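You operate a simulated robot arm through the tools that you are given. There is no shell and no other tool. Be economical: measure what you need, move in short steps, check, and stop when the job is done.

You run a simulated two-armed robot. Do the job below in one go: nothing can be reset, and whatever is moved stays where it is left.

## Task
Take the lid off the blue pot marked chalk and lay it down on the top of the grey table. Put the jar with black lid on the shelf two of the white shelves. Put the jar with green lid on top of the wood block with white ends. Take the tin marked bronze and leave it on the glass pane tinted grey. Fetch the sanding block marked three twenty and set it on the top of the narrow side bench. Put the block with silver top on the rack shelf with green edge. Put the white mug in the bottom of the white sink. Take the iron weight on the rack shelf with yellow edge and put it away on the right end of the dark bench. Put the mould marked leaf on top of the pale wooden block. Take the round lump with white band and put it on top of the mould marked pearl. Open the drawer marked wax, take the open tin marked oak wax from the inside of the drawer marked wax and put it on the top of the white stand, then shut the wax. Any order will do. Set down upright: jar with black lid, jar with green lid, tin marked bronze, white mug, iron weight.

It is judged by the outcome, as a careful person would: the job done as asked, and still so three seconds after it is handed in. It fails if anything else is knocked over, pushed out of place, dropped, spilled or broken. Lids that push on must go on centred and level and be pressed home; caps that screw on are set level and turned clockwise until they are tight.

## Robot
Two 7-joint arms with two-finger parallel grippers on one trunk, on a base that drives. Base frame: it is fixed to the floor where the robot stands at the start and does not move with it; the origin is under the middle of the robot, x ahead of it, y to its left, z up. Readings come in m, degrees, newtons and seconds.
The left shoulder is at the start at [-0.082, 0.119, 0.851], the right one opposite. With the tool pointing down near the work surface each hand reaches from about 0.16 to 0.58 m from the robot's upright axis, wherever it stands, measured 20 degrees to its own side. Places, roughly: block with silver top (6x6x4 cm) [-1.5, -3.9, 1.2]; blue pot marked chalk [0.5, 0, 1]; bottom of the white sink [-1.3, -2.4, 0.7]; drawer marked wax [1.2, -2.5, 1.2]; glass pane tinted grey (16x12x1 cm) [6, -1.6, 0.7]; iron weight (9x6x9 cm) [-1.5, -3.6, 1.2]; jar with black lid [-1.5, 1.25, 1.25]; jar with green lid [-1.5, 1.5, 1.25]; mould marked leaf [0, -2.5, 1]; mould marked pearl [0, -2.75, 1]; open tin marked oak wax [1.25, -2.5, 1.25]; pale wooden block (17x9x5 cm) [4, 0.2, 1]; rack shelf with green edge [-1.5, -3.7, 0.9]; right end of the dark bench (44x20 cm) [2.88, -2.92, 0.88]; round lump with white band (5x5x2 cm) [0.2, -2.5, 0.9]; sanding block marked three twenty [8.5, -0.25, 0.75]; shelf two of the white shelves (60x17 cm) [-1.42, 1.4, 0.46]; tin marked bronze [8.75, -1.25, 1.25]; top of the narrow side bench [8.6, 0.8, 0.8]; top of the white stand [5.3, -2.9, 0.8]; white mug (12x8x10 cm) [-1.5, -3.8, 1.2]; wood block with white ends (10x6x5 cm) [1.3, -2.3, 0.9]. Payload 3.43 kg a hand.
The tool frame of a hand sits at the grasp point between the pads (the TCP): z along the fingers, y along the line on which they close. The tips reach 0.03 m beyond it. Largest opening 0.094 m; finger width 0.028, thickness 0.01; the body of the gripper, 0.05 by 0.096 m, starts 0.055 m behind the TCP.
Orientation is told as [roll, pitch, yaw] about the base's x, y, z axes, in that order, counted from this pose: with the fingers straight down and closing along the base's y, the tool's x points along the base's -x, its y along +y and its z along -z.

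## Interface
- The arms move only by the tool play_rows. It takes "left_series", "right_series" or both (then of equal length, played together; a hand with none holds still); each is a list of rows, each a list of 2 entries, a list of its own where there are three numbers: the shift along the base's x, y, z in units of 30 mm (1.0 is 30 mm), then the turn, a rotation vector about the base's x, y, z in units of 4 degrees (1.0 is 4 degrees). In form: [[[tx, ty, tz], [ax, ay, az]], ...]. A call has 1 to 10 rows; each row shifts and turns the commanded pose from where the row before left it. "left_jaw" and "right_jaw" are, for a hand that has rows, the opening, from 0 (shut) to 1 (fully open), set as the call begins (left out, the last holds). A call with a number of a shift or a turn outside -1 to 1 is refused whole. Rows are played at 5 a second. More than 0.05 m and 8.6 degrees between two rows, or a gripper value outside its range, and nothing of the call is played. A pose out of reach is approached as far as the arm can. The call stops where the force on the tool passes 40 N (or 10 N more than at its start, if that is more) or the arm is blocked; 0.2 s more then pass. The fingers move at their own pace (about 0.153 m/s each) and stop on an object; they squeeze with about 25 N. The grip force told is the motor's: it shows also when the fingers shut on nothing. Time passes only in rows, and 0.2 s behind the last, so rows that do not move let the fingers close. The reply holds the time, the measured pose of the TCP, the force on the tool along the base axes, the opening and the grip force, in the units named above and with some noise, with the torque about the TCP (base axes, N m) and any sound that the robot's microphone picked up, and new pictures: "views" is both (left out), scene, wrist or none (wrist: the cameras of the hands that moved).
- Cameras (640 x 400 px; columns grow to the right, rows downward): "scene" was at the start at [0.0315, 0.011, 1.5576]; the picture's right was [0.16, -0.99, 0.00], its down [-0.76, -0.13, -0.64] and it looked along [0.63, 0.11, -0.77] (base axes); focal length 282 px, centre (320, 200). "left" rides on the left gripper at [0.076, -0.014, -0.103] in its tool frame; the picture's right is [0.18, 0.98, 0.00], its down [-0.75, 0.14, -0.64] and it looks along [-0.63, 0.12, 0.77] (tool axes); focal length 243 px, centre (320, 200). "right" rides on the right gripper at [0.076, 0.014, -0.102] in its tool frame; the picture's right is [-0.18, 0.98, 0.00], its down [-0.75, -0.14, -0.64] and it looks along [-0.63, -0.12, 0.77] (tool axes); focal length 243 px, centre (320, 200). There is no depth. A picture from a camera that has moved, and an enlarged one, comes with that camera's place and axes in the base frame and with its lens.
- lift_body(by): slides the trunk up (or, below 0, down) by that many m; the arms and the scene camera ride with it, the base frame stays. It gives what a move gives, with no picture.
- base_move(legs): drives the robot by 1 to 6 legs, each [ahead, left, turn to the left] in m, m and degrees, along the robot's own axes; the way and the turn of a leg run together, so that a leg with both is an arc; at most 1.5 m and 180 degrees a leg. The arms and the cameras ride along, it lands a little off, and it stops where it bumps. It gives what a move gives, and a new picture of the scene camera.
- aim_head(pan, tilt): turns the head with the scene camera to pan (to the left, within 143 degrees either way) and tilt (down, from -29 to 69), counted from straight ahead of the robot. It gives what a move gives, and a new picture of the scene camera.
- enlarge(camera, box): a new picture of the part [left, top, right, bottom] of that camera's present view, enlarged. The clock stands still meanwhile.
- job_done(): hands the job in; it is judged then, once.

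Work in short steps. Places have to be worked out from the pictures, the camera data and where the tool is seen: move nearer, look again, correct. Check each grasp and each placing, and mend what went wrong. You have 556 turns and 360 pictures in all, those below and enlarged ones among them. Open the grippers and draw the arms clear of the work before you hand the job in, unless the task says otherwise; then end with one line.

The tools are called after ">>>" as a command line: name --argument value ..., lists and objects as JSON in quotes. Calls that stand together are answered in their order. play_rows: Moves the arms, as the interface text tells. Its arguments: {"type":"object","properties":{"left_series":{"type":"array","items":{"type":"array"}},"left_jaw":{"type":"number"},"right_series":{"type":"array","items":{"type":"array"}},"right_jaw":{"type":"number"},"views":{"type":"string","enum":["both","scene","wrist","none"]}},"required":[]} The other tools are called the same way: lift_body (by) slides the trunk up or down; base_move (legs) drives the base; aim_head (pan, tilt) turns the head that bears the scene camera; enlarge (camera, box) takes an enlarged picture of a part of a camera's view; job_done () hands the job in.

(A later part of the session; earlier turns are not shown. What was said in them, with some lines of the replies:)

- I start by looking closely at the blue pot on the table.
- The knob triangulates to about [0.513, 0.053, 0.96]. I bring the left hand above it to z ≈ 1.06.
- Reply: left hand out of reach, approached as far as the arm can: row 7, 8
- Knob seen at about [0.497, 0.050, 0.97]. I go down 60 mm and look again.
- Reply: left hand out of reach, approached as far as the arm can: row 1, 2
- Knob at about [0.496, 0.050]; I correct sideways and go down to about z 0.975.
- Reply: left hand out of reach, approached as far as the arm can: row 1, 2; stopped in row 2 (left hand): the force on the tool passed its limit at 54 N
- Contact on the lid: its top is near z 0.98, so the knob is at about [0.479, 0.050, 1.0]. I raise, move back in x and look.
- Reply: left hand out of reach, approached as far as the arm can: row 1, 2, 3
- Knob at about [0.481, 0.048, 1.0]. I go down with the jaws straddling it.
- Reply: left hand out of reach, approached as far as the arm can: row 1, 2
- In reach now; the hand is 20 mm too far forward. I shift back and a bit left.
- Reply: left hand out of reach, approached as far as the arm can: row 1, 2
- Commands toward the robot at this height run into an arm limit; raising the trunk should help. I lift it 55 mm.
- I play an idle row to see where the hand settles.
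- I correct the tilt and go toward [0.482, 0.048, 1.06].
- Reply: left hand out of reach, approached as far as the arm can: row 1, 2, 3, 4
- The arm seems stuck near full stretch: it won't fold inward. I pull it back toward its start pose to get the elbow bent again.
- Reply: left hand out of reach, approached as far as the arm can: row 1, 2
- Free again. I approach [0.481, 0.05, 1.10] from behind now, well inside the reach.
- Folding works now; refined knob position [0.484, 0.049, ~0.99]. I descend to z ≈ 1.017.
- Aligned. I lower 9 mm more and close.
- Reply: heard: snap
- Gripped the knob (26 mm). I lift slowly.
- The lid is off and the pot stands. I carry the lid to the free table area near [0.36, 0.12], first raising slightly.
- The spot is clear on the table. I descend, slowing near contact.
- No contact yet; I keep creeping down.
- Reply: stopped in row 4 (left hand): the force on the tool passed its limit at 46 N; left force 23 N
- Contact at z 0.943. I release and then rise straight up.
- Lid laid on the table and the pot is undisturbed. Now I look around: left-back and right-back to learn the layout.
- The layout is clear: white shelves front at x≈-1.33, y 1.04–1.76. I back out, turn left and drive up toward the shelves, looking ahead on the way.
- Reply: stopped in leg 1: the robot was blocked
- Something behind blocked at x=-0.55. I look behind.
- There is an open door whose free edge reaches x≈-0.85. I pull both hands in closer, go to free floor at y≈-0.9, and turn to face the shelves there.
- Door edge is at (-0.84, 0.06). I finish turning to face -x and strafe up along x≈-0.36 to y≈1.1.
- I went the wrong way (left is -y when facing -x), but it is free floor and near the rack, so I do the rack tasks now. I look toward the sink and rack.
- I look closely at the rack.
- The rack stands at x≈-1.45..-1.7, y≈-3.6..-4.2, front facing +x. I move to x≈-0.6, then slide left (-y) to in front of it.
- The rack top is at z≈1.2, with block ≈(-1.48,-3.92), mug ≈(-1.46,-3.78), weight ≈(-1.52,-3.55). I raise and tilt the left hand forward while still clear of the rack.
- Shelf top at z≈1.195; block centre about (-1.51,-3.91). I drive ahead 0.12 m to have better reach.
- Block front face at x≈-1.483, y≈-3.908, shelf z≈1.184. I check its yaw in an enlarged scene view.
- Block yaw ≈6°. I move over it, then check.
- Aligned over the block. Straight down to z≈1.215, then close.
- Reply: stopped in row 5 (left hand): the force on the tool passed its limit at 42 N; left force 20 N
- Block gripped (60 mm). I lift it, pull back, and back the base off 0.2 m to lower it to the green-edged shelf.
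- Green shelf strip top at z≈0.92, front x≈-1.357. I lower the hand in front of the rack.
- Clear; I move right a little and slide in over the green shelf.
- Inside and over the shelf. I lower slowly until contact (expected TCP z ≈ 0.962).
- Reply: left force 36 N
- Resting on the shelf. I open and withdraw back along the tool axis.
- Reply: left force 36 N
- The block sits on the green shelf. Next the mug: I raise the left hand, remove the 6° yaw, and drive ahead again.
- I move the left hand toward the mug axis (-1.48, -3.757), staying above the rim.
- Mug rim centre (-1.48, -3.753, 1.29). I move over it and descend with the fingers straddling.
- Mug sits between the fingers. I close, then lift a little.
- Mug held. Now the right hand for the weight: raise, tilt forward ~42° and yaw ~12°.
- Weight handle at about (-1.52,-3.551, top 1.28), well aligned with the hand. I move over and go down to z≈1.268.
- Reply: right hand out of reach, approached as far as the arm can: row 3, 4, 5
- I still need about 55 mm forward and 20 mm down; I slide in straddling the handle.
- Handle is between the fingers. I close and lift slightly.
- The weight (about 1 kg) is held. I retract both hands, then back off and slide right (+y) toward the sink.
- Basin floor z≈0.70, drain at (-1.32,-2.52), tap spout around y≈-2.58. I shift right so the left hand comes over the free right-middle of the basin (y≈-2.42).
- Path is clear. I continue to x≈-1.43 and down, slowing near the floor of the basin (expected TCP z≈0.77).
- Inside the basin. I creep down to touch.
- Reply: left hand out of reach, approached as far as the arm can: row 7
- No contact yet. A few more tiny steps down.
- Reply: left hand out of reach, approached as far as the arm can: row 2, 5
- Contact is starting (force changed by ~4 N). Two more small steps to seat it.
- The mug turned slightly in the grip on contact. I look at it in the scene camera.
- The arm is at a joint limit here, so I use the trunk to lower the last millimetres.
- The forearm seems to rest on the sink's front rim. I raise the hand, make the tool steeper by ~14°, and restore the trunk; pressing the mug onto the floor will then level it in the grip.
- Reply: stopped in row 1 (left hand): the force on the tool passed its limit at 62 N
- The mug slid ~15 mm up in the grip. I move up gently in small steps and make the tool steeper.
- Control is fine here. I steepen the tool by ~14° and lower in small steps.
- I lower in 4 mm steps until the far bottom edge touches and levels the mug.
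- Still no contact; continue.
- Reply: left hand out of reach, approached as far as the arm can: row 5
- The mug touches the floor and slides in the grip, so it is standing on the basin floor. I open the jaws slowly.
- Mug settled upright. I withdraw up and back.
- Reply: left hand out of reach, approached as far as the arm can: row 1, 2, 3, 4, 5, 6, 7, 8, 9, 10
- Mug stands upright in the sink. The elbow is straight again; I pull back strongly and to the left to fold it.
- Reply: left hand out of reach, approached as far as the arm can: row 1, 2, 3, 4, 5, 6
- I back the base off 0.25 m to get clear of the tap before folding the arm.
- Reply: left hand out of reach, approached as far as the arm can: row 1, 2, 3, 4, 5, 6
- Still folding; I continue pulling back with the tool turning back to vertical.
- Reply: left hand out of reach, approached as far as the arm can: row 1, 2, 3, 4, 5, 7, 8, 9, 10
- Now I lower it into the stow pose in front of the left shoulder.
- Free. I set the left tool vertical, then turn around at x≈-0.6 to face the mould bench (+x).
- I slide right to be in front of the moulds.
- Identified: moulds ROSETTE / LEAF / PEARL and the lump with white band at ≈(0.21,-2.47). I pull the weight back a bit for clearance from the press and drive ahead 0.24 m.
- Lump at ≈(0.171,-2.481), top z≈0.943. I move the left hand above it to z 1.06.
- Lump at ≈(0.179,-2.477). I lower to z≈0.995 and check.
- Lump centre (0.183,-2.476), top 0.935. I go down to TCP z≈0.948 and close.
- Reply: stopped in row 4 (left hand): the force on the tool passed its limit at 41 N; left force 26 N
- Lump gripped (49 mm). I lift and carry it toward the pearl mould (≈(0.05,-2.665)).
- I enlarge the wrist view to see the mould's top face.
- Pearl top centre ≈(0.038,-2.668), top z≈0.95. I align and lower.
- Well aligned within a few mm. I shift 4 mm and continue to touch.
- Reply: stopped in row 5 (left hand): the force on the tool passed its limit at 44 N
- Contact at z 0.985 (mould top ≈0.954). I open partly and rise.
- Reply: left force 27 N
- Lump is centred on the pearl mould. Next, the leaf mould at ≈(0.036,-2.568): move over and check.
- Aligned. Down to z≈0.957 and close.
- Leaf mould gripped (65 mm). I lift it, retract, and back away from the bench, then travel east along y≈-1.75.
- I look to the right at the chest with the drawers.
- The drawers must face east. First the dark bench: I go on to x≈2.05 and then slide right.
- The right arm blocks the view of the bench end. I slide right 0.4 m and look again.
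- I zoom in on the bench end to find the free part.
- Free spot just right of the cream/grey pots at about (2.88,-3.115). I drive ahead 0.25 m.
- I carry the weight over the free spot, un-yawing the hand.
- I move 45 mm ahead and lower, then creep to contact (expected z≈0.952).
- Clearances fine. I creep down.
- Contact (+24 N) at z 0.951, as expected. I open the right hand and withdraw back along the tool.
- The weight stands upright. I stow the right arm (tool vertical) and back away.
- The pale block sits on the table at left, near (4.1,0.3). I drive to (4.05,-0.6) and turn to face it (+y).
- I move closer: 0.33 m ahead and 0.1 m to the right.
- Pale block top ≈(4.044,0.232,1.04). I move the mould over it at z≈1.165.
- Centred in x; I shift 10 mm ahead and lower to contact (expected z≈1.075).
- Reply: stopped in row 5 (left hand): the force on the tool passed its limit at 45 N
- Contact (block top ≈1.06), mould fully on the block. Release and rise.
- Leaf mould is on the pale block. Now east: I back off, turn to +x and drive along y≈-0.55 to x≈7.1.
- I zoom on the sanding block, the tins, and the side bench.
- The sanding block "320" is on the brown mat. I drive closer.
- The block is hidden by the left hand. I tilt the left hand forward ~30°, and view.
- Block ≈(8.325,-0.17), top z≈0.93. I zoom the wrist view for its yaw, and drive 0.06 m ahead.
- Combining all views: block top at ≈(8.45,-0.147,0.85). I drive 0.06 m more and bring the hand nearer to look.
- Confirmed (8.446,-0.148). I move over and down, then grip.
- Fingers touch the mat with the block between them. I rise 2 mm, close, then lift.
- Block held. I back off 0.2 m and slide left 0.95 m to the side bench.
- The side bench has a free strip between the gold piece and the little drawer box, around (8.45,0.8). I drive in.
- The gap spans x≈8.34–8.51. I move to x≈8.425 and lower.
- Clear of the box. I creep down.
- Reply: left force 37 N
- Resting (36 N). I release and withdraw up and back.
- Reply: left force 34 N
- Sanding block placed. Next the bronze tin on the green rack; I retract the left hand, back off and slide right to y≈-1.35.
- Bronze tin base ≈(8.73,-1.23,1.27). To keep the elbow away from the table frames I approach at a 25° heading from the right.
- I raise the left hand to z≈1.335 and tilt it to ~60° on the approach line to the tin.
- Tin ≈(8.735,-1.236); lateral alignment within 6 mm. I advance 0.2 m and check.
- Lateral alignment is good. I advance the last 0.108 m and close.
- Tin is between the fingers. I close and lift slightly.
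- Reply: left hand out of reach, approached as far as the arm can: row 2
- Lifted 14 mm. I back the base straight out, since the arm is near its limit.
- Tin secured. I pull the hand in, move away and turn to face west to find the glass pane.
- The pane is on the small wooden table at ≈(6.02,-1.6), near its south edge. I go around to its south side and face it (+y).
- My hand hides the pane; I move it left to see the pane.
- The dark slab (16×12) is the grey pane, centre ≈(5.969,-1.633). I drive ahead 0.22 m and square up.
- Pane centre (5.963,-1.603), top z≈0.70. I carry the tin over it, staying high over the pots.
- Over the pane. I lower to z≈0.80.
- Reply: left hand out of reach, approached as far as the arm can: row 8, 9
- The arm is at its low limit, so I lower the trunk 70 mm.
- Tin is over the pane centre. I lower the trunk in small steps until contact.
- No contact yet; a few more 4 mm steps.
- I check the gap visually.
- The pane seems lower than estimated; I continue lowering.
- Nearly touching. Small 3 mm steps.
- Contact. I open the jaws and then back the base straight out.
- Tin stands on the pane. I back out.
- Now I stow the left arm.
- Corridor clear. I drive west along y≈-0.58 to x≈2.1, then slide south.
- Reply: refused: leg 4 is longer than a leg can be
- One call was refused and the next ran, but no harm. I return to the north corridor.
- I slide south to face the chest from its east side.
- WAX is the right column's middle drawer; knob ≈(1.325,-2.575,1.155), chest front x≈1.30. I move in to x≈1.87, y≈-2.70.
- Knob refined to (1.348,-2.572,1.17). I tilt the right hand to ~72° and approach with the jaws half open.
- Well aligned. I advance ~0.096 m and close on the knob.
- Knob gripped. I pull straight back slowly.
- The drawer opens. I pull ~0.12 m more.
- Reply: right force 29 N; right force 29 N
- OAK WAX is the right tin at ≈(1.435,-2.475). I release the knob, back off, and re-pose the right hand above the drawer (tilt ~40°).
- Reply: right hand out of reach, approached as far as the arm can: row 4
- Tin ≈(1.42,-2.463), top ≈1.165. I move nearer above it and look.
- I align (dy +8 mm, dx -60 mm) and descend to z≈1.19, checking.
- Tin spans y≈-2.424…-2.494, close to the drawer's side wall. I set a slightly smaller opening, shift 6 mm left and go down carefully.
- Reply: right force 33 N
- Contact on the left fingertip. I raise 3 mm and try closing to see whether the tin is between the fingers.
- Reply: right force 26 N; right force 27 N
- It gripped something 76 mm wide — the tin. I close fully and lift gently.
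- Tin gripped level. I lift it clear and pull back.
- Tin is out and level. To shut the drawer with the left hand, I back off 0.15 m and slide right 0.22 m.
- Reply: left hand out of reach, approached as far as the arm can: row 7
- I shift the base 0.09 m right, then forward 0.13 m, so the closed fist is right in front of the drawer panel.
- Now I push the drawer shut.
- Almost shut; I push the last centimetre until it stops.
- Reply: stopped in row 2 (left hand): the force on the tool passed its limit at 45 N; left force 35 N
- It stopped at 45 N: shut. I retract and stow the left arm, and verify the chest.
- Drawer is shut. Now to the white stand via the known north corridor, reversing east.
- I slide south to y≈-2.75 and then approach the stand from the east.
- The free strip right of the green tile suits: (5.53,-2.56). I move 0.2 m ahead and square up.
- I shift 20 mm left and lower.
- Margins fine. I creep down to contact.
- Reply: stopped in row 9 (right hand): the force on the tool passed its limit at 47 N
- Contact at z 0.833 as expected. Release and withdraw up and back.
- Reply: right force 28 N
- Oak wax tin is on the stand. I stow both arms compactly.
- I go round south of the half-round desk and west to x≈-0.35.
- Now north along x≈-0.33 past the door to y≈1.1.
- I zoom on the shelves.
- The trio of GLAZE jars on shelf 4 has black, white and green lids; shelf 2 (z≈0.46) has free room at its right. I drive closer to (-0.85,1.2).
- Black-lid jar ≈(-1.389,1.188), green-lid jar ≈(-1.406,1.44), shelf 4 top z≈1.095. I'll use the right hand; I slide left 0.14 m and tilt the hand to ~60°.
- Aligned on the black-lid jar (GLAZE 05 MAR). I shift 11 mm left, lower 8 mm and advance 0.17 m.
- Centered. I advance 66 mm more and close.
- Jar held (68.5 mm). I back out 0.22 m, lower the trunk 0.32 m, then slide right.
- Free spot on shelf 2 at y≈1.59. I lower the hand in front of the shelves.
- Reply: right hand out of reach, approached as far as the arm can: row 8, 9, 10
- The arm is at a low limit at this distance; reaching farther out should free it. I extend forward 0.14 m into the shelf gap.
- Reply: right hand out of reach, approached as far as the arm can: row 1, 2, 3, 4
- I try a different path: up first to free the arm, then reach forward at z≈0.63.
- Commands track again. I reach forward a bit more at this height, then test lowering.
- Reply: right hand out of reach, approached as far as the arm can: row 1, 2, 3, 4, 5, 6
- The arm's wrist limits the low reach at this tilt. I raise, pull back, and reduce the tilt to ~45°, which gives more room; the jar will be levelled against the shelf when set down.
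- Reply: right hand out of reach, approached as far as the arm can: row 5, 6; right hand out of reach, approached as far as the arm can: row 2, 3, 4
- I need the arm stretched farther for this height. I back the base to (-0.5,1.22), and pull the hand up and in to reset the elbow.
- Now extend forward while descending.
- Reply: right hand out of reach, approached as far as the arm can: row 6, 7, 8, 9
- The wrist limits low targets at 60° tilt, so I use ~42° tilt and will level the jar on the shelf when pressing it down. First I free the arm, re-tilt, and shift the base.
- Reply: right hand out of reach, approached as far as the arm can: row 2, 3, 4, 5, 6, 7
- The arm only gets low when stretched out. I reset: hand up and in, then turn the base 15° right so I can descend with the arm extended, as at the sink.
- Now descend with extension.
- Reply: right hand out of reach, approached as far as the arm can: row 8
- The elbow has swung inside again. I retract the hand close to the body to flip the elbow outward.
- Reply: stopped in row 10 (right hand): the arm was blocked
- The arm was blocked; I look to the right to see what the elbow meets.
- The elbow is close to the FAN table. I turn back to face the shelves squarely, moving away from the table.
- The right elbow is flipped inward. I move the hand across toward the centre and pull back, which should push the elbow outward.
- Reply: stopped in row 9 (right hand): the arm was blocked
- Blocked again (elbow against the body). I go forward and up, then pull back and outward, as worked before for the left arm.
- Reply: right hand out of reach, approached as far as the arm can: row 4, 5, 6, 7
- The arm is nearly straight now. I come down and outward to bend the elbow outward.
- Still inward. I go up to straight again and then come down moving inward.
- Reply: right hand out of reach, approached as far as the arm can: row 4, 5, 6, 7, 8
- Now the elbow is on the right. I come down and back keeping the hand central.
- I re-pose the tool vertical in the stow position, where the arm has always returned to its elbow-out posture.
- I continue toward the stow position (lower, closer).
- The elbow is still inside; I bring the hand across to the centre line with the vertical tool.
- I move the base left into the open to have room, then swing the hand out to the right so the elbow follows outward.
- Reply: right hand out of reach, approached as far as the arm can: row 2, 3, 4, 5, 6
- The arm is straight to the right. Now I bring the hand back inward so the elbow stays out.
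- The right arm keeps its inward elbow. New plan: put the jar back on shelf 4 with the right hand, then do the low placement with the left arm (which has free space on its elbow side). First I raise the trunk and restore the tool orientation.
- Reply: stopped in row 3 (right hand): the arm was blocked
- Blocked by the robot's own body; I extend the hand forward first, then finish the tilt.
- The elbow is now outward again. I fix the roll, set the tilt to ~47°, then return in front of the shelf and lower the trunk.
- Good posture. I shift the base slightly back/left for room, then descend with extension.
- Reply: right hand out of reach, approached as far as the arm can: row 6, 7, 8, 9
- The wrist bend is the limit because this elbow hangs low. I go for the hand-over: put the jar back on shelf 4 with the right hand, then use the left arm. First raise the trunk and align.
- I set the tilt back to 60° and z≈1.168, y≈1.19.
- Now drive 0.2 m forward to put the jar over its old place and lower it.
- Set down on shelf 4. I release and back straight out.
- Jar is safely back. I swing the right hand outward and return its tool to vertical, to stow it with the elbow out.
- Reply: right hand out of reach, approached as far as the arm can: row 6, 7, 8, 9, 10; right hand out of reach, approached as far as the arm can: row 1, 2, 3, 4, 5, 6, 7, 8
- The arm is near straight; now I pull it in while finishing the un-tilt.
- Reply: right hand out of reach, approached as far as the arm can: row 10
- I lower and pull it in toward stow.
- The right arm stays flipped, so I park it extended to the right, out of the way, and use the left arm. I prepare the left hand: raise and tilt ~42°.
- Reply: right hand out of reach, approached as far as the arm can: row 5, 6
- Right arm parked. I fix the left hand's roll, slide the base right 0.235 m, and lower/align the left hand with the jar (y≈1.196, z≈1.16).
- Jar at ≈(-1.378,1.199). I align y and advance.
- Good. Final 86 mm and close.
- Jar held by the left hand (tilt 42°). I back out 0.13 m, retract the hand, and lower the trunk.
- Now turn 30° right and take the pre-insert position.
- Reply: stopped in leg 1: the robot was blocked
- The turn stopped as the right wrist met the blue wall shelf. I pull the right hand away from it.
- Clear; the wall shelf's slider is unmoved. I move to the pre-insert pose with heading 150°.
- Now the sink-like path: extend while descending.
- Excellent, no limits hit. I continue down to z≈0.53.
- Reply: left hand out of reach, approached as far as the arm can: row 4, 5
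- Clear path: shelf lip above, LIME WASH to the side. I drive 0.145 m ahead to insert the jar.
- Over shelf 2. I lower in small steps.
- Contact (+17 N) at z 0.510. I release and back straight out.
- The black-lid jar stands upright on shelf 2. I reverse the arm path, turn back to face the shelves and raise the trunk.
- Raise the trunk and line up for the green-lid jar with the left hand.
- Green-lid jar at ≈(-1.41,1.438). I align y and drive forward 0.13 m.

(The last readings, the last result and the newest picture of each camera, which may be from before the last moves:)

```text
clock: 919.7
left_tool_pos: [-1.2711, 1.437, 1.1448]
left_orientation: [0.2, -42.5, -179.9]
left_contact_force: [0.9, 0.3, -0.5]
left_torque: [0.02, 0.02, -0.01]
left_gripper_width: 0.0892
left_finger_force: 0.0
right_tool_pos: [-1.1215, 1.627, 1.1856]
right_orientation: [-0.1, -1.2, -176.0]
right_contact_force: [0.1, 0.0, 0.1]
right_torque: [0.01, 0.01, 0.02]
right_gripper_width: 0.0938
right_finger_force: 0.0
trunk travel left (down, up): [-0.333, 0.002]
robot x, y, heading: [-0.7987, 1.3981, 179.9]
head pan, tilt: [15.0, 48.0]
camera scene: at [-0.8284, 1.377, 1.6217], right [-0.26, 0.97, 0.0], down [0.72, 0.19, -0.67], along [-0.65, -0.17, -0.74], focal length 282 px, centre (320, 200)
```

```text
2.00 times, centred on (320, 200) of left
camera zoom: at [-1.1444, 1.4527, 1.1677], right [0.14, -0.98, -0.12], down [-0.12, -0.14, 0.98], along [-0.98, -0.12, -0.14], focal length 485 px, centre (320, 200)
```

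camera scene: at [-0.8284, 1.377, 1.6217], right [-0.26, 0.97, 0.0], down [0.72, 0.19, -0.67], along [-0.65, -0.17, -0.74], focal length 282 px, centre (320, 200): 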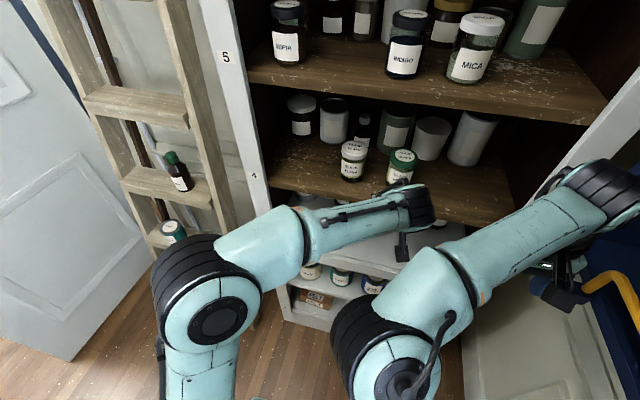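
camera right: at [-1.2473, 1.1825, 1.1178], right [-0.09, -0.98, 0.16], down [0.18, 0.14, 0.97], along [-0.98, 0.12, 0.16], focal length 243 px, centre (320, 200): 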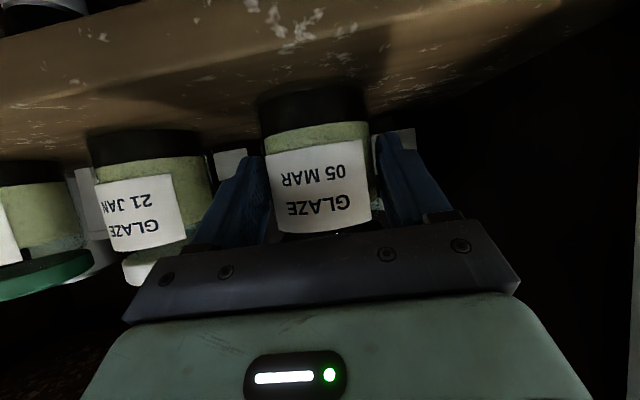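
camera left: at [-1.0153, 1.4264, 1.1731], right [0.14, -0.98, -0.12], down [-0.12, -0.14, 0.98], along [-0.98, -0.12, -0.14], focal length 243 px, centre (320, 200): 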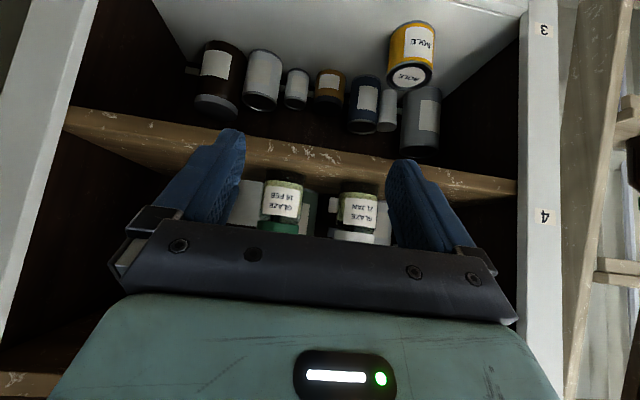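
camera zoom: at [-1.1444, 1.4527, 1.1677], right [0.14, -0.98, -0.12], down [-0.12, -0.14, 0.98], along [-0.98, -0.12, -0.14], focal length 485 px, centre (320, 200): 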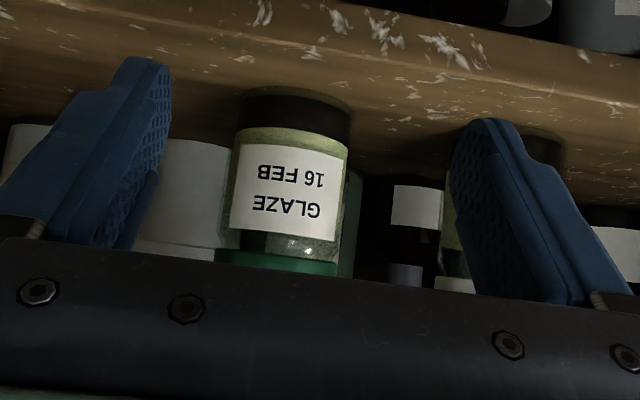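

Aligned. Advance 0.13 m and close.

>>> play_rows --left_series '[[[-0.9, 0.05, -0.1], [0, 0, 0]], [[-0.9, 0, 0], [0, 0, 0]], [[-0.9, 0, 0], [0, 0, 0]], [[-0.9, 0, 0], [0, 0, 0]], [[-0.8, 0, 0], [0, 0, 0]], [[0, 0, 0], [0, 0, 0]]]' --views "none"

>>> play_rows --left_series '[[[0, 0, 0], [0, 0, 0]], [[0, 0, 0], [0, 0, 0]], [[0, 0, 0], [0, 0, 0]]]' --left_jaw 0 --views "none"

>>> play_rows --left_series '[[[0, 0, 0.3], [0, 0, 0]], [[0, 0, 0.5], [0, 0, 0]], [[0, 0, 0], [0, 0, 0]]]' --views "wrist"

```text
clock: 921.1
left_tool_pos: [-1.4041, 1.4381, 1.1403]
left_orientation: [0.1, -42.5, -180.0]
left_contact_force: [-0.4, -0.2, 0.8]
left_torque: [0.02, 0.03, 0.03]
left_gripper_width: 0.0895
left_finger_force: 0.1
right_tool_pos: [-1.122, 1.6257, 1.1858]
right_orientation: [0.0, -1.2, -176.0]
right_contact_force: [0.5, 0.2, 0.5]
right_torque: [0.01, 0.02, 0.0]
right_gripper_width: 0.0939
right_finger_force: 0.0
trunk travel left (down, up): [-0.333, 0.002]
robot x, y, heading: [-0.7961, 1.3984, 180.0]
head pan, tilt: [15.0, 48.0]
```

```text
clock: 921.9
left_tool_pos: [-1.4049, 1.439, 1.1397]
left_orientation: [0.1, -42.6, -180.0]
left_contact_force: [0.6, 2.1, 0.8]
left_torque: [-0.04, -0.01, 0.0]
left_gripper_width: 0.072
left_finger_force: 25.0
right_tool_pos: [-1.1226, 1.6259, 1.1859]
right_orientation: [0.0, -1.2, -176.2]
right_contact_force: [0.3, -0.9, 0.2]
right_torque: [-0.02, -0.01, -0.01]
right_gripper_width: 0.0943
right_finger_force: 0.1
trunk travel left (down, up): [-0.333, 0.002]
robot x, y, heading: [-0.7977, 1.3991, 179.9]
head pan, tilt: [15.0, 48.0]
```

```text
clock: 922.7
left_tool_pos: [-1.4052, 1.4388, 1.1621]
left_orientation: [0.1, -42.4, -179.9]
left_contact_force: [-0.5, 0.2, -3.5]
left_torque: [0.01, 0.0, -0.04]
left_gripper_width: 0.0719
left_finger_force: 24.8
right_tool_pos: [-1.1225, 1.6269, 1.1863]
right_orientation: [0.0, -1.2, -176.0]
right_contact_force: [0.7, 0.1, -0.8]
right_torque: [0.02, -0.01, -0.01]
right_gripper_width: 0.0939
right_finger_force: 0.1
trunk travel left (down, up): [-0.333, 0.002]
robot x, y, heading: [-0.7977, 1.3983, 179.8]
head pan, tilt: [15.0, 48.0]
camera left: at [-1.2795, 1.4543, 1.1865], right [0.14, -0.98, -0.12], down [-0.12, -0.14, 0.98], along [-0.98, -0.12, -0.14], focal length 243 px, centre (320, 200)
```

left: 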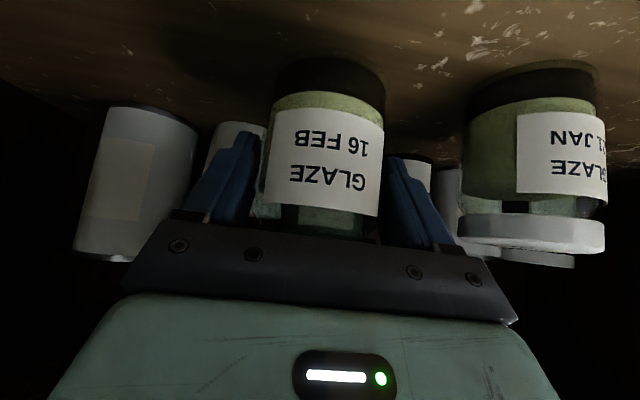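

Green-lid jar held (72 mm). I back out and retract the hand before driving.

>>> base_move --legs '[[-0.16, 0, 0], [0, 0.4, 0]]'

>>> play_rows --left_series '[[[0.9, -0.5, 0.3], [0, 0, 0]], [[0.9, -0.5, 0.3], [0, 0, 0]], [[0.9, -0.5, 0.3], [0, 0, 0]], [[0.9, -0.5, 0.3], [0, 0, 0]], [[0.9, -0.5, 0.3], [0, 0, 0]], [[0.9, -0.5, 0.3], [0, 0, 0]], [[0.9, -0.3, 0.3], [0, 0, 0]], [[0.6, 0, 0], [0, 0, 0]], [[0, 0, 0], [0, 0, 0]]]' --views "none"

>>> aim_head --pan 0 --tilt 45

```text
clock: 927.9
left_tool_pos: [-1.2424, 1.0317, 1.1637]
left_orientation: [0.2, -42.5, -179.8]
left_contact_force: [-0.3, -0.1, -4.3]
left_torque: [0.0, -0.02, -0.01]
left_gripper_width: 0.0717
left_finger_force: 25.1
right_tool_pos: [-0.9608, 1.22, 1.1867]
right_orientation: [-0.1, -1.2, -175.9]
right_contact_force: [-0.4, -0.1, -0.1]
right_torque: [0.01, -0.02, -0.02]
right_gripper_width: 0.0938
right_finger_force: 0.1
trunk travel left (down, up): [-0.333, 0.002]
robot x, y, heading: [-0.635, 0.9921, -179.9]
head pan, tilt: [15.0, 48.0]
camera scene: at [-0.667, 0.9709, 1.622], right [-0.26, 0.97, 0.0], down [0.72, 0.19, -0.67], along [-0.65, -0.17, -0.74], focal length 282 px, centre (320, 200)
```

scene: 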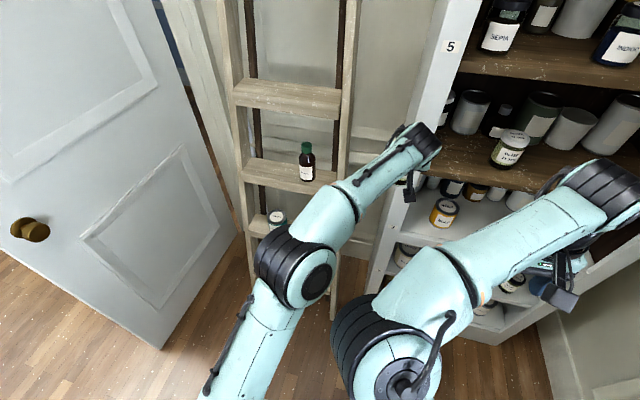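

```text
clock: 929.9
left_tool_pos: [-1.0347, 0.933, 1.2252]
left_orientation: [0.1, -42.4, -179.8]
left_contact_force: [-0.1, -0.7, -3.2]
left_torque: [0.0, 0.0, -0.01]
left_gripper_width: 0.0718
left_finger_force: 25.0
right_tool_pos: [-0.961, 1.2195, 1.1871]
right_orientation: [0.0, -1.2, -175.8]
right_contact_force: [0.2, -0.2, 0.2]
right_torque: [0.01, -0.05, -0.02]
right_gripper_width: 0.0939
right_finger_force: 0.0
trunk travel left (down, up): [-0.333, 0.002]
robot x, y, heading: [-0.6377, 0.9989, -179.8]
head pan, tilt: [15.0, 48.0]
```

```text
clock: 930.6
left_tool_pos: [-1.0353, 0.9333, 1.2257]
left_orientation: [0.2, -42.5, -179.9]
left_contact_force: [-0.3, -1.1, -3.7]
left_torque: [-0.01, 0.01, 0.02]
left_gripper_width: 0.0718
left_finger_force: 24.7
right_tool_pos: [-0.961, 1.2194, 1.186]
right_orientation: [0.0, -1.2, -176.0]
right_contact_force: [-0.9, 0.3, 0.1]
right_torque: [-0.01, 0.03, 0.02]
right_gripper_width: 0.0941
right_finger_force: 0.1
trunk travel left (down, up): [-0.333, 0.002]
robot x, y, heading: [-0.6353, 0.9926, -179.8]
head pan, tilt: [0.0, 45.0]
camera scene: at [-0.6721, 0.9911, 1.6261], right [0.0, 1.0, 0.0], down [0.71, 0.0, -0.71], along [-0.71, 0.0, -0.71], focal length 282 px, centre (320, 200)
```

scene: 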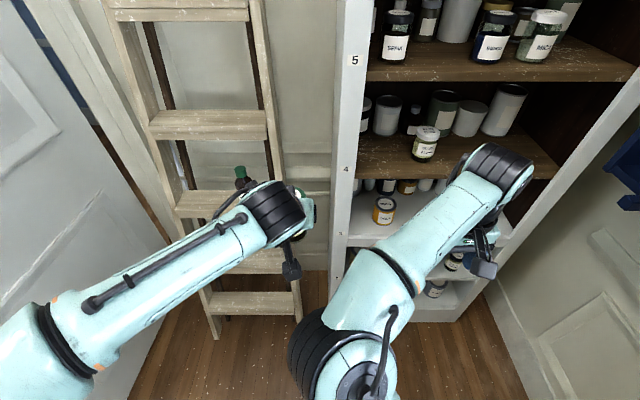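

Now drive back and south past the door.

>>> base_move --legs '[[-0.36, 0, 0], [0, 1.3, 0], [0, 1.25, 0]]'

```text
clock: 955.2
left_tool_pos: [-0.7097, -1.6134, 1.2256]
left_orientation: [0.3, -42.3, 176.6]
left_contact_force: [-0.4, 0.1, -3.6]
left_torque: [-0.03, -0.04, 0.0]
left_gripper_width: 0.0719
left_finger_force: 25.4
right_tool_pos: [-0.6171, -1.3328, 1.1851]
right_orientation: [0.0, -1.2, -179.4]
right_contact_force: [-0.9, 0.8, -0.3]
right_torque: [-0.02, 0.0, 0.01]
right_gripper_width: 0.0938
right_finger_force: 0.1
trunk travel left (down, up): [-0.333, 0.002]
robot x, y, heading: [-0.3087, -1.5799, 176.6]
head pan, tilt: [0.0, 45.0]
camera scene: at [-0.344, -1.5778, 1.6261], right [0.06, 1.0, 0.0], down [0.71, -0.04, -0.71], along [-0.71, 0.04, -0.71], focal length 282 px, centre (320, 200)
```

scene: 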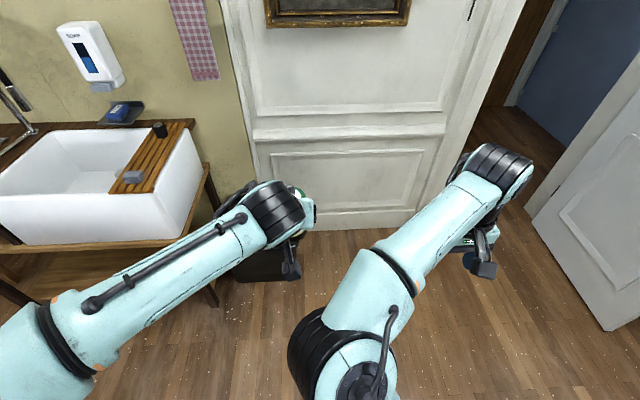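

I drive east (backwards) to x≈1.35 and turn to face the bench (-y).

>>> base_move --legs '[[-1.5, 0, 3.4], [-0.16, 0, 0], [0, 0, 90]]'

>>> aim_head --pan 5 --tilt 45

```text
clock: 967.7
left_tool_pos: [1.4706, -1.9711, 1.2254]
left_orientation: [0.2, -42.4, -85.5]
left_contact_force: [0.3, -0.2, -4.1]
left_torque: [0.03, 0.0, 0.0]
left_gripper_width: 0.072
left_finger_force: 24.8
right_tool_pos: [1.1795, -1.9187, 1.1866]
right_orientation: [0.0, -1.2, -81.6]
right_contact_force: [0.9, -0.3, -0.5]
right_torque: [-0.01, 0.01, -0.03]
right_gripper_width: 0.0939
right_finger_force: 0.0
trunk travel left (down, up): [-0.333, 0.002]
robot x, y, heading: [1.3796, -1.5808, -85.5]
head pan, tilt: [0.0, 45.0]
camera scene: at [1.3835, -1.6159, 1.6261], right [-1.0, -0.08, 0.0], down [-0.05, 0.71, -0.71], along [0.05, -0.7, -0.71], focal length 282 px, centre (320, 200)
```

scene: 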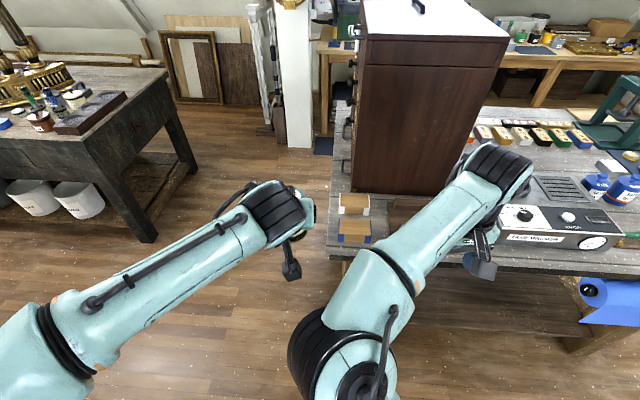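

```text
clock: 968.3
left_tool_pos: [1.4701, -1.9724, 1.2259]
left_orientation: [0.2, -42.5, -85.5]
left_contact_force: [-0.1, -0.3, -3.1]
left_torque: [0.04, 0.01, -0.01]
left_gripper_width: 0.0718
left_finger_force: 25.2
right_tool_pos: [1.1804, -1.9186, 1.1864]
right_orientation: [-0.1, -1.2, -81.7]
right_contact_force: [-0.4, 0.2, 0.4]
right_torque: [0.03, 0.01, 0.0]
right_gripper_width: 0.0941
right_finger_force: 0.0
trunk travel left (down, up): [-0.333, 0.002]
robot x, y, heading: [1.3783, -1.5818, -85.5]
head pan, tilt: [5.0, 45.0]
camera scene: at [1.3905, -1.615, 1.6261], right [-0.99, -0.16, 0.0], down [-0.12, 0.7, -0.71], along [0.12, -0.7, -0.71], focal length 282 px, centre (320, 200)
```

scene: 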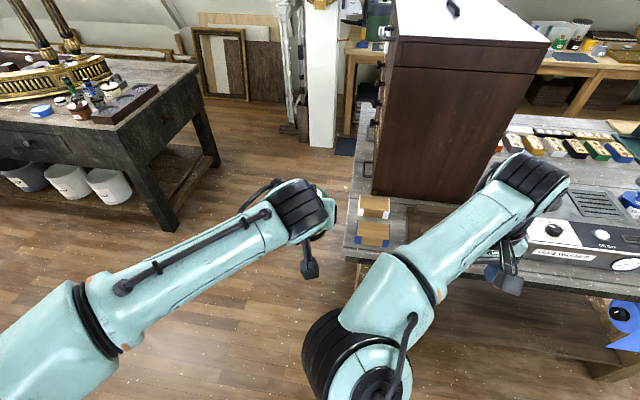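

The white-ended block is behind the blue-ended one, top centre ≈(1.325,-2.28,0.965). I move up to the bench.

>>> base_move --legs '[[0, -0.14, -4.5], [0.19, 0, 0]]'

>>> enlarge --camera "scene" --box '[220, 160, 380, 260]'

```text
clock: 971.3
left_tool_pos: [1.2982, -2.1646, 1.2249]
left_orientation: [0.2, -42.3, -90.2]
left_contact_force: [-0.8, 0.7, -2.9]
left_torque: [-0.01, 0.0, 0.0]
left_gripper_width: 0.0719
left_finger_force: 25.1
right_tool_pos: [1.0115, -2.0869, 1.1864]
right_orientation: [0.0, -1.2, -86.2]
right_contact_force: [-0.6, -0.7, 0.3]
right_torque: [0.01, -0.03, -0.02]
right_gripper_width: 0.0942
right_finger_force: 0.0
trunk travel left (down, up): [-0.333, 0.002]
robot x, y, heading: [1.2383, -1.7661, -90.1]
head pan, tilt: [5.0, 45.0]
camera scene: at [1.247, -1.8024, 1.6259], right [-1.0, -0.08, 0.0], down [-0.06, 0.7, -0.71], along [0.06, -0.7, -0.71], focal length 282 px, centre (320, 200)
```

scene: 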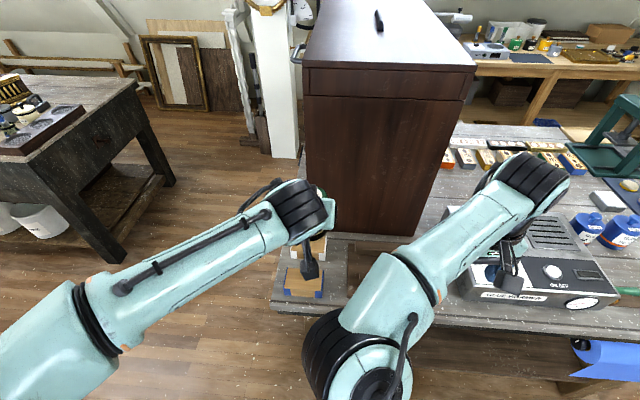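

```text
4.00 times, centred on (300, 210) of scene
camera zoom: at [1.247, -1.8024, 1.6259], right [-1.0, -0.08, 0.0], down [-0.06, 0.7, -0.71], along [0.06, -0.7, -0.71], focal length 1127 px, centre (400, 160)
```

zoom: 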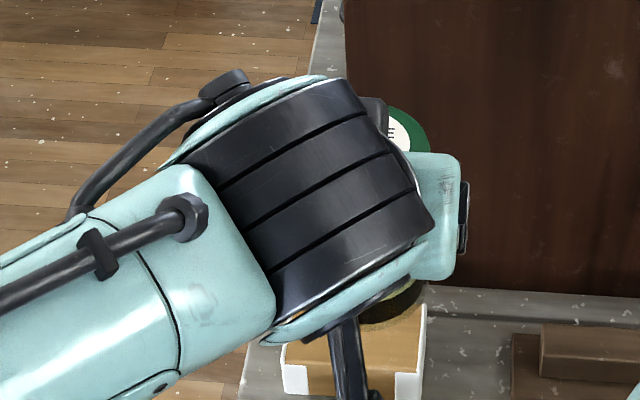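

I look with the left wrist camera.

>>> play_rows --left_series '[[[0, 0, 0], [0, 0, 0]]]' --views "wrist"

```text
clock: 971.7
left_tool_pos: [1.2984, -2.1634, 1.2247]
left_orientation: [0.3, -42.4, -90.2]
left_contact_force: [-0.8, 0.3, -3.0]
left_torque: [-0.01, 0.02, 0.02]
left_gripper_width: 0.0717
left_finger_force: 24.7
right_tool_pos: [1.0113, -2.0874, 1.1858]
right_orientation: [0.1, -1.3, -86.3]
right_contact_force: [0.7, -0.2, 0.7]
right_torque: [0.01, 0.03, -0.02]
right_gripper_width: 0.0938
right_finger_force: 0.1
trunk travel left (down, up): [-0.333, 0.002]
robot x, y, heading: [1.2391, -1.7672, -90.2]
head pan, tilt: [5.0, 45.0]
camera left: at [1.2839, -2.0381, 1.2491], right [0.98, 0.13, -0.12], down [0.14, -0.12, 0.98], along [0.12, -0.98, -0.14], focal length 243 px, centre (320, 200)
```

left: 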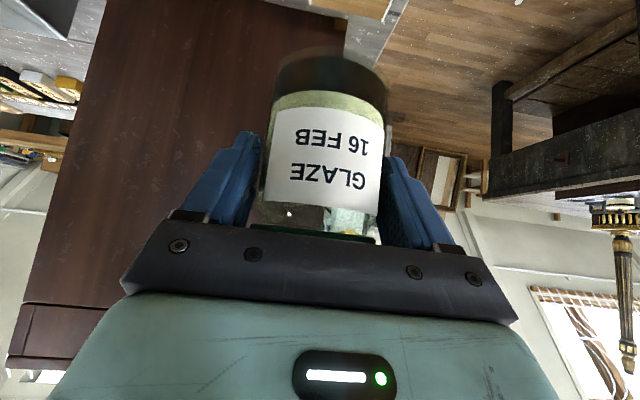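

Block top centre (1.325,-2.281), z≈0.965. I carry the jar over it and lower to z≈1.04.

>>> play_rows --left_series '[[[0.18, -0.78, -0.4], [0, 0, 0]], [[0.18, -0.78, -0.6], [0, 0, 0]], [[0.18, -0.78, -0.9], [0, 0, 0]], [[0.18, -0.78, -0.9], [0, 0, 0]], [[0.18, -0.78, -0.9], [0, 0, 0]], [[0, 0, -0.9], [0, 0, 0]], [[0, 0, -0.9], [0, 0, 0]], [[0, 0, -0.5], [0, 0, 0]], [[0, 0, 0], [0, 0, 0]]]' --views "both"

>>> enlarge --camera "scene" --box '[220, 180, 380, 280]'

```text
clock: 973.7
left_tool_pos: [1.3227, -2.2827, 1.0495]
left_orientation: [0.1, -42.4, -90.2]
left_contact_force: [0.6, 0.0, -3.7]
left_torque: [0.04, 0.02, 0.03]
left_gripper_width: 0.0718
left_finger_force: 25.2
right_tool_pos: [1.012, -2.0903, 1.1863]
right_orientation: [0.0, -1.2, -86.3]
right_contact_force: [-0.1, 0.5, -0.7]
right_torque: [0.01, -0.02, -0.01]
right_gripper_width: 0.0938
right_finger_force: 0.0
trunk travel left (down, up): [-0.333, 0.002]
robot x, y, heading: [1.24, -1.7664, -90.5]
head pan, tilt: [5.0, 45.0]
camera scene: at [1.2471, -1.803, 1.6261], right [-1.0, -0.08, 0.0], down [-0.06, 0.7, -0.71], along [0.06, -0.7, -0.71], focal length 282 px, centre (320, 200)
camera left: at [1.3096, -2.1572, 1.0725], right [0.98, 0.13, -0.12], down [0.14, -0.12, 0.98], along [0.12, -0.98, -0.14], focal length 243 px, centre (320, 200)
```

scene: 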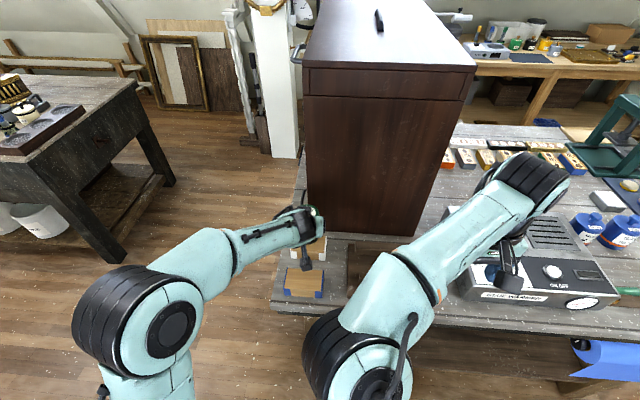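
left: 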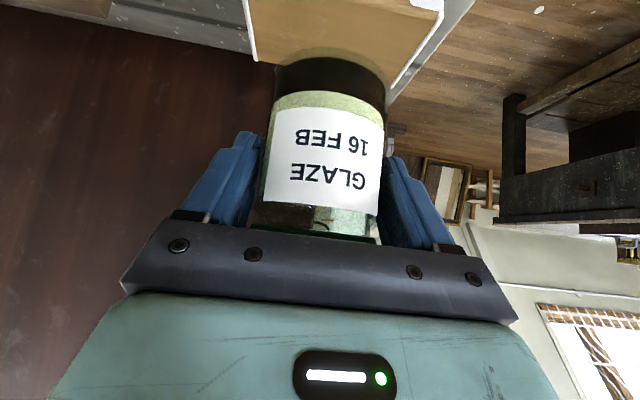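

```text
4.00 times, centred on (300, 230) of scene
camera zoom: at [1.2471, -1.803, 1.6261], right [-1.0, -0.08, 0.0], down [-0.06, 0.7, -0.71], along [0.06, -0.7, -0.71], focal length 1127 px, centre (400, 80)
```

zoom: 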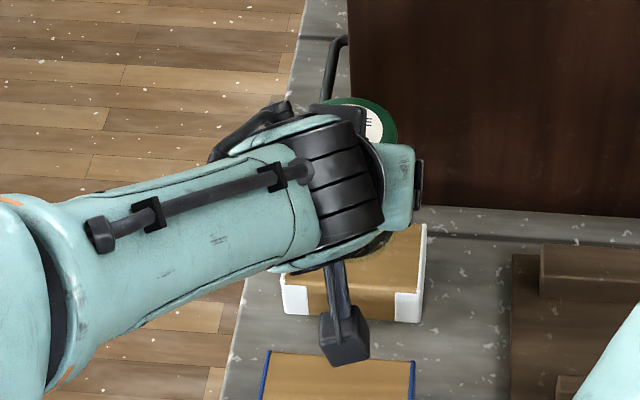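

I shift 11 mm back to centre the jar and creep down.

>>> play_rows --left_series '[[[0, 0.37, -0.3], [0, 0, 0]], [[0, 0, -0.3], [0, 0, 0]], [[0, 0, -0.2], [0, 0, 0]], [[0, 0, -0.15], [0, 0, 0]], [[0, 0, -0.12], [0, 0, 0]], [[0, 0, -0.12], [0, 0, 0]], [[0, 0, -0.12], [0, 0, 0]], [[0, 0, -0.12], [0, 0, 0]], [[0, 0, -0.12], [0, 0, 0]]]' --views "wrist"

```text
clock: 975.6
left_tool_pos: [1.3228, -2.2724, 1.0099]
left_orientation: [-0.3, -43.4, -90.0]
left_contact_force: [-0.3, 4.8, 16.0]
left_torque: [0.56, -0.13, 0.06]
left_gripper_width: 0.0719
left_finger_force: 25.1
right_tool_pos: [1.0112, -2.0866, 1.1857]
right_orientation: [0.0, -1.3, -86.3]
right_contact_force: [0.8, -0.1, -0.6]
right_torque: [0.01, -0.01, 0.03]
right_gripper_width: 0.0942
right_finger_force: 0.1
trunk travel left (down, up): [-0.333, 0.002]
robot x, y, heading: [1.2403, -1.7635, -90.2]
head pan, tilt: [5.0, 45.0]
stopped in row 9 (left hand): the force on the tool passed its limit at 44 N (the readings are from after the stop); the commanded pose is now the measured one
camera left: at [1.3104, -2.1456, 1.0325], right [0.98, 0.13, -0.13], down [0.14, -0.11, 0.98], along [0.11, -0.99, -0.12], focal length 243 px, centre (320, 200)
```

left: 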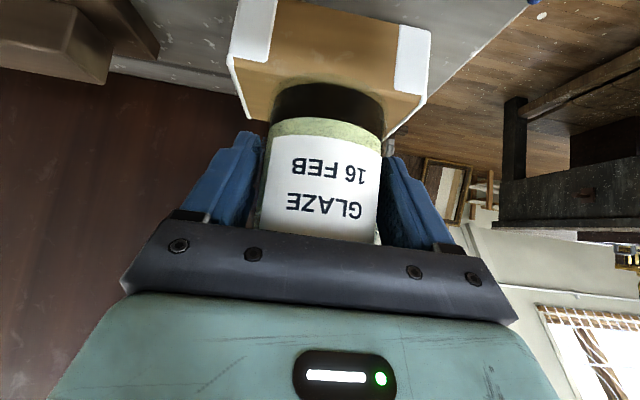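

Seated on the block, well centred. I open and withdraw back and up.

>>> play_rows --left_series '[[[0, 0, 0.03], [0, 0, 0]], [[0, 0, 0], [0, 0, 0]], [[0, 0, 0], [0, 0, 0]]]' --left_jaw 1 --views "none"

>>> play_rows --left_series '[[[0, 0.4, 0.4], [0, 0, 0]], [[0, 0.7, 0.7], [0, 0, 0]], [[0, 0.7, 0.7], [0, 0, 0]], [[0, 0.7, 0.7], [0, 0, 0]], [[0, 0.7, 0.7], [0, 0, 0]], [[0, 0.7, 0.7], [0, 0, 0]], [[0, 0.5, 0.7], [0, 0, 0]]]' --views "both"

```text
clock: 976.4
left_tool_pos: [1.3231, -2.2713, 1.0097]
left_orientation: [-0.1, -43.2, -90.2]
left_contact_force: [-0.7, 4.1, 13.0]
left_torque: [0.16, -0.04, 0.04]
left_gripper_width: 0.0939
left_finger_force: 0.1
right_tool_pos: [1.013, -2.0882, 1.1856]
right_orientation: [-0.1, -1.2, -86.3]
right_contact_force: [0.5, -0.8, 0.4]
right_torque: [-0.02, 0.01, -0.01]
right_gripper_width: 0.0939
right_finger_force: 0.1
trunk travel left (down, up): [-0.333, 0.002]
robot x, y, heading: [1.2399, -1.7653, -90.1]
head pan, tilt: [5.0, 45.0]
```

```text
clock: 978.0
left_tool_pos: [1.3259, -2.1407, 1.1468]
left_orientation: [-0.1, -43.0, -90.1]
left_contact_force: [-0.3, -0.5, 0.0]
left_torque: [0.0, 0.03, -0.04]
left_gripper_width: 0.0938
left_finger_force: 0.1
right_tool_pos: [1.012, -2.0887, 1.1847]
right_orientation: [0.0, -1.2, -86.3]
right_contact_force: [0.1, -0.7, -0.1]
right_torque: [-0.01, 0.02, 0.0]
right_gripper_width: 0.0941
right_finger_force: 0.0
trunk travel left (down, up): [-0.333, 0.002]
robot x, y, heading: [1.2427, -1.772, -90.3]
head pan, tilt: [5.0, 45.0]
camera scene: at [1.2471, -1.8023, 1.6262], right [-1.0, -0.08, 0.0], down [-0.06, 0.7, -0.71], along [0.06, -0.7, -0.71], focal length 282 px, centre (320, 200)
camera left: at [1.3124, -2.0146, 1.1703], right [0.98, 0.13, -0.13], down [0.14, -0.11, 0.98], along [0.12, -0.98, -0.13], focal length 243 px, centre (320, 200)
```

scene: 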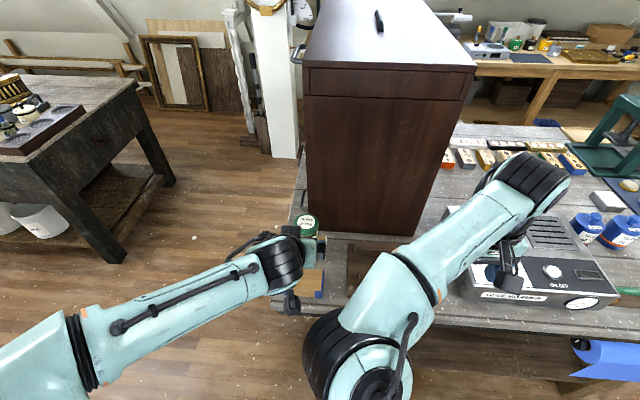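
left: 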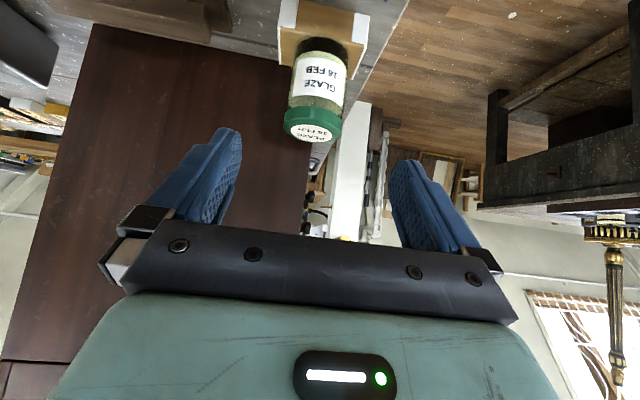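

The green-lid jar stands on the white-ended block. I back the robot away from the bench so both arms are clear.

>>> base_move --legs '[[-0.35, 0, 0]]'

>>> aim_head --pan 35 --tilt 25

```text
clock: 980.2
left_tool_pos: [1.3273, -1.7943, 1.1469]
left_orientation: [-0.1, -43.0, -89.9]
left_contact_force: [-0.3, -0.2, 0.6]
left_torque: [-0.03, 0.01, -0.01]
left_gripper_width: 0.0938
left_finger_force: 0.1
right_tool_pos: [1.0122, -1.7422, 1.1872]
right_orientation: [0.0, -1.2, -86.3]
right_contact_force: [-0.4, -0.1, -0.4]
right_torque: [-0.01, -0.02, 0.0]
right_gripper_width: 0.0941
right_finger_force: 0.0
trunk travel left (down, up): [-0.333, 0.002]
robot x, y, heading: [1.2398, -1.4173, -90.4]
head pan, tilt: [5.0, 45.0]
camera scene: at [1.2485, -1.4549, 1.6263], right [-1.0, -0.08, 0.0], down [-0.06, 0.7, -0.71], along [0.06, -0.7, -0.71], focal length 282 px, centre (320, 200)
```

scene: 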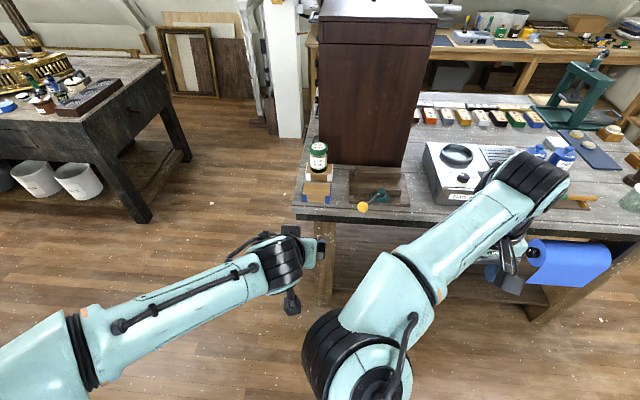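

```text
clock: 981.2
left_tool_pos: [1.3273, -1.7932, 1.1465]
left_orientation: [-0.1, -43.1, -90.0]
left_contact_force: [0.2, -1.0, -0.1]
left_torque: [0.01, 0.01, 0.02]
left_gripper_width: 0.0939
left_finger_force: 0.0
right_tool_pos: [1.0135, -1.7412, 1.186]
right_orientation: [0.0, -1.3, -86.3]
right_contact_force: [-0.3, -0.1, 0.3]
right_torque: [-0.01, -0.03, 0.0]
right_gripper_width: 0.094
right_finger_force: 0.1
trunk travel left (down, up): [-0.333, 0.002]
robot x, y, heading: [1.2415, -1.4174, -90.5]
head pan, tilt: [35.0, 25.0]
camera scene: at [1.2941, -1.4495, 1.6567], right [-0.82, -0.57, 0.0], down [-0.24, 0.35, -0.91], along [0.52, -0.74, -0.42], focal length 282 px, centre (320, 200)
```

scene: 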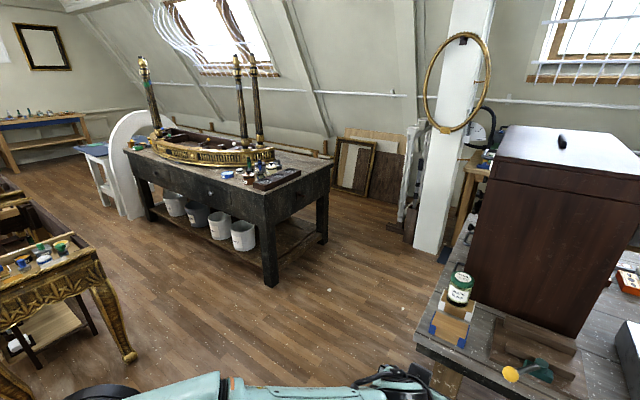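

Everything asked for is placed: the green-lid jar stands on its block, the lump on the pearl mould, and the weight on the bench's right end. Both hands are empty and clear, so I hand the job in.

>>> job_done

```text
The job is handed in.
```

All eleven parts of the job are done and handed in; the one I am less sure of is the iron weight, which stands upright but close to the edge of the right end of the dark bench.
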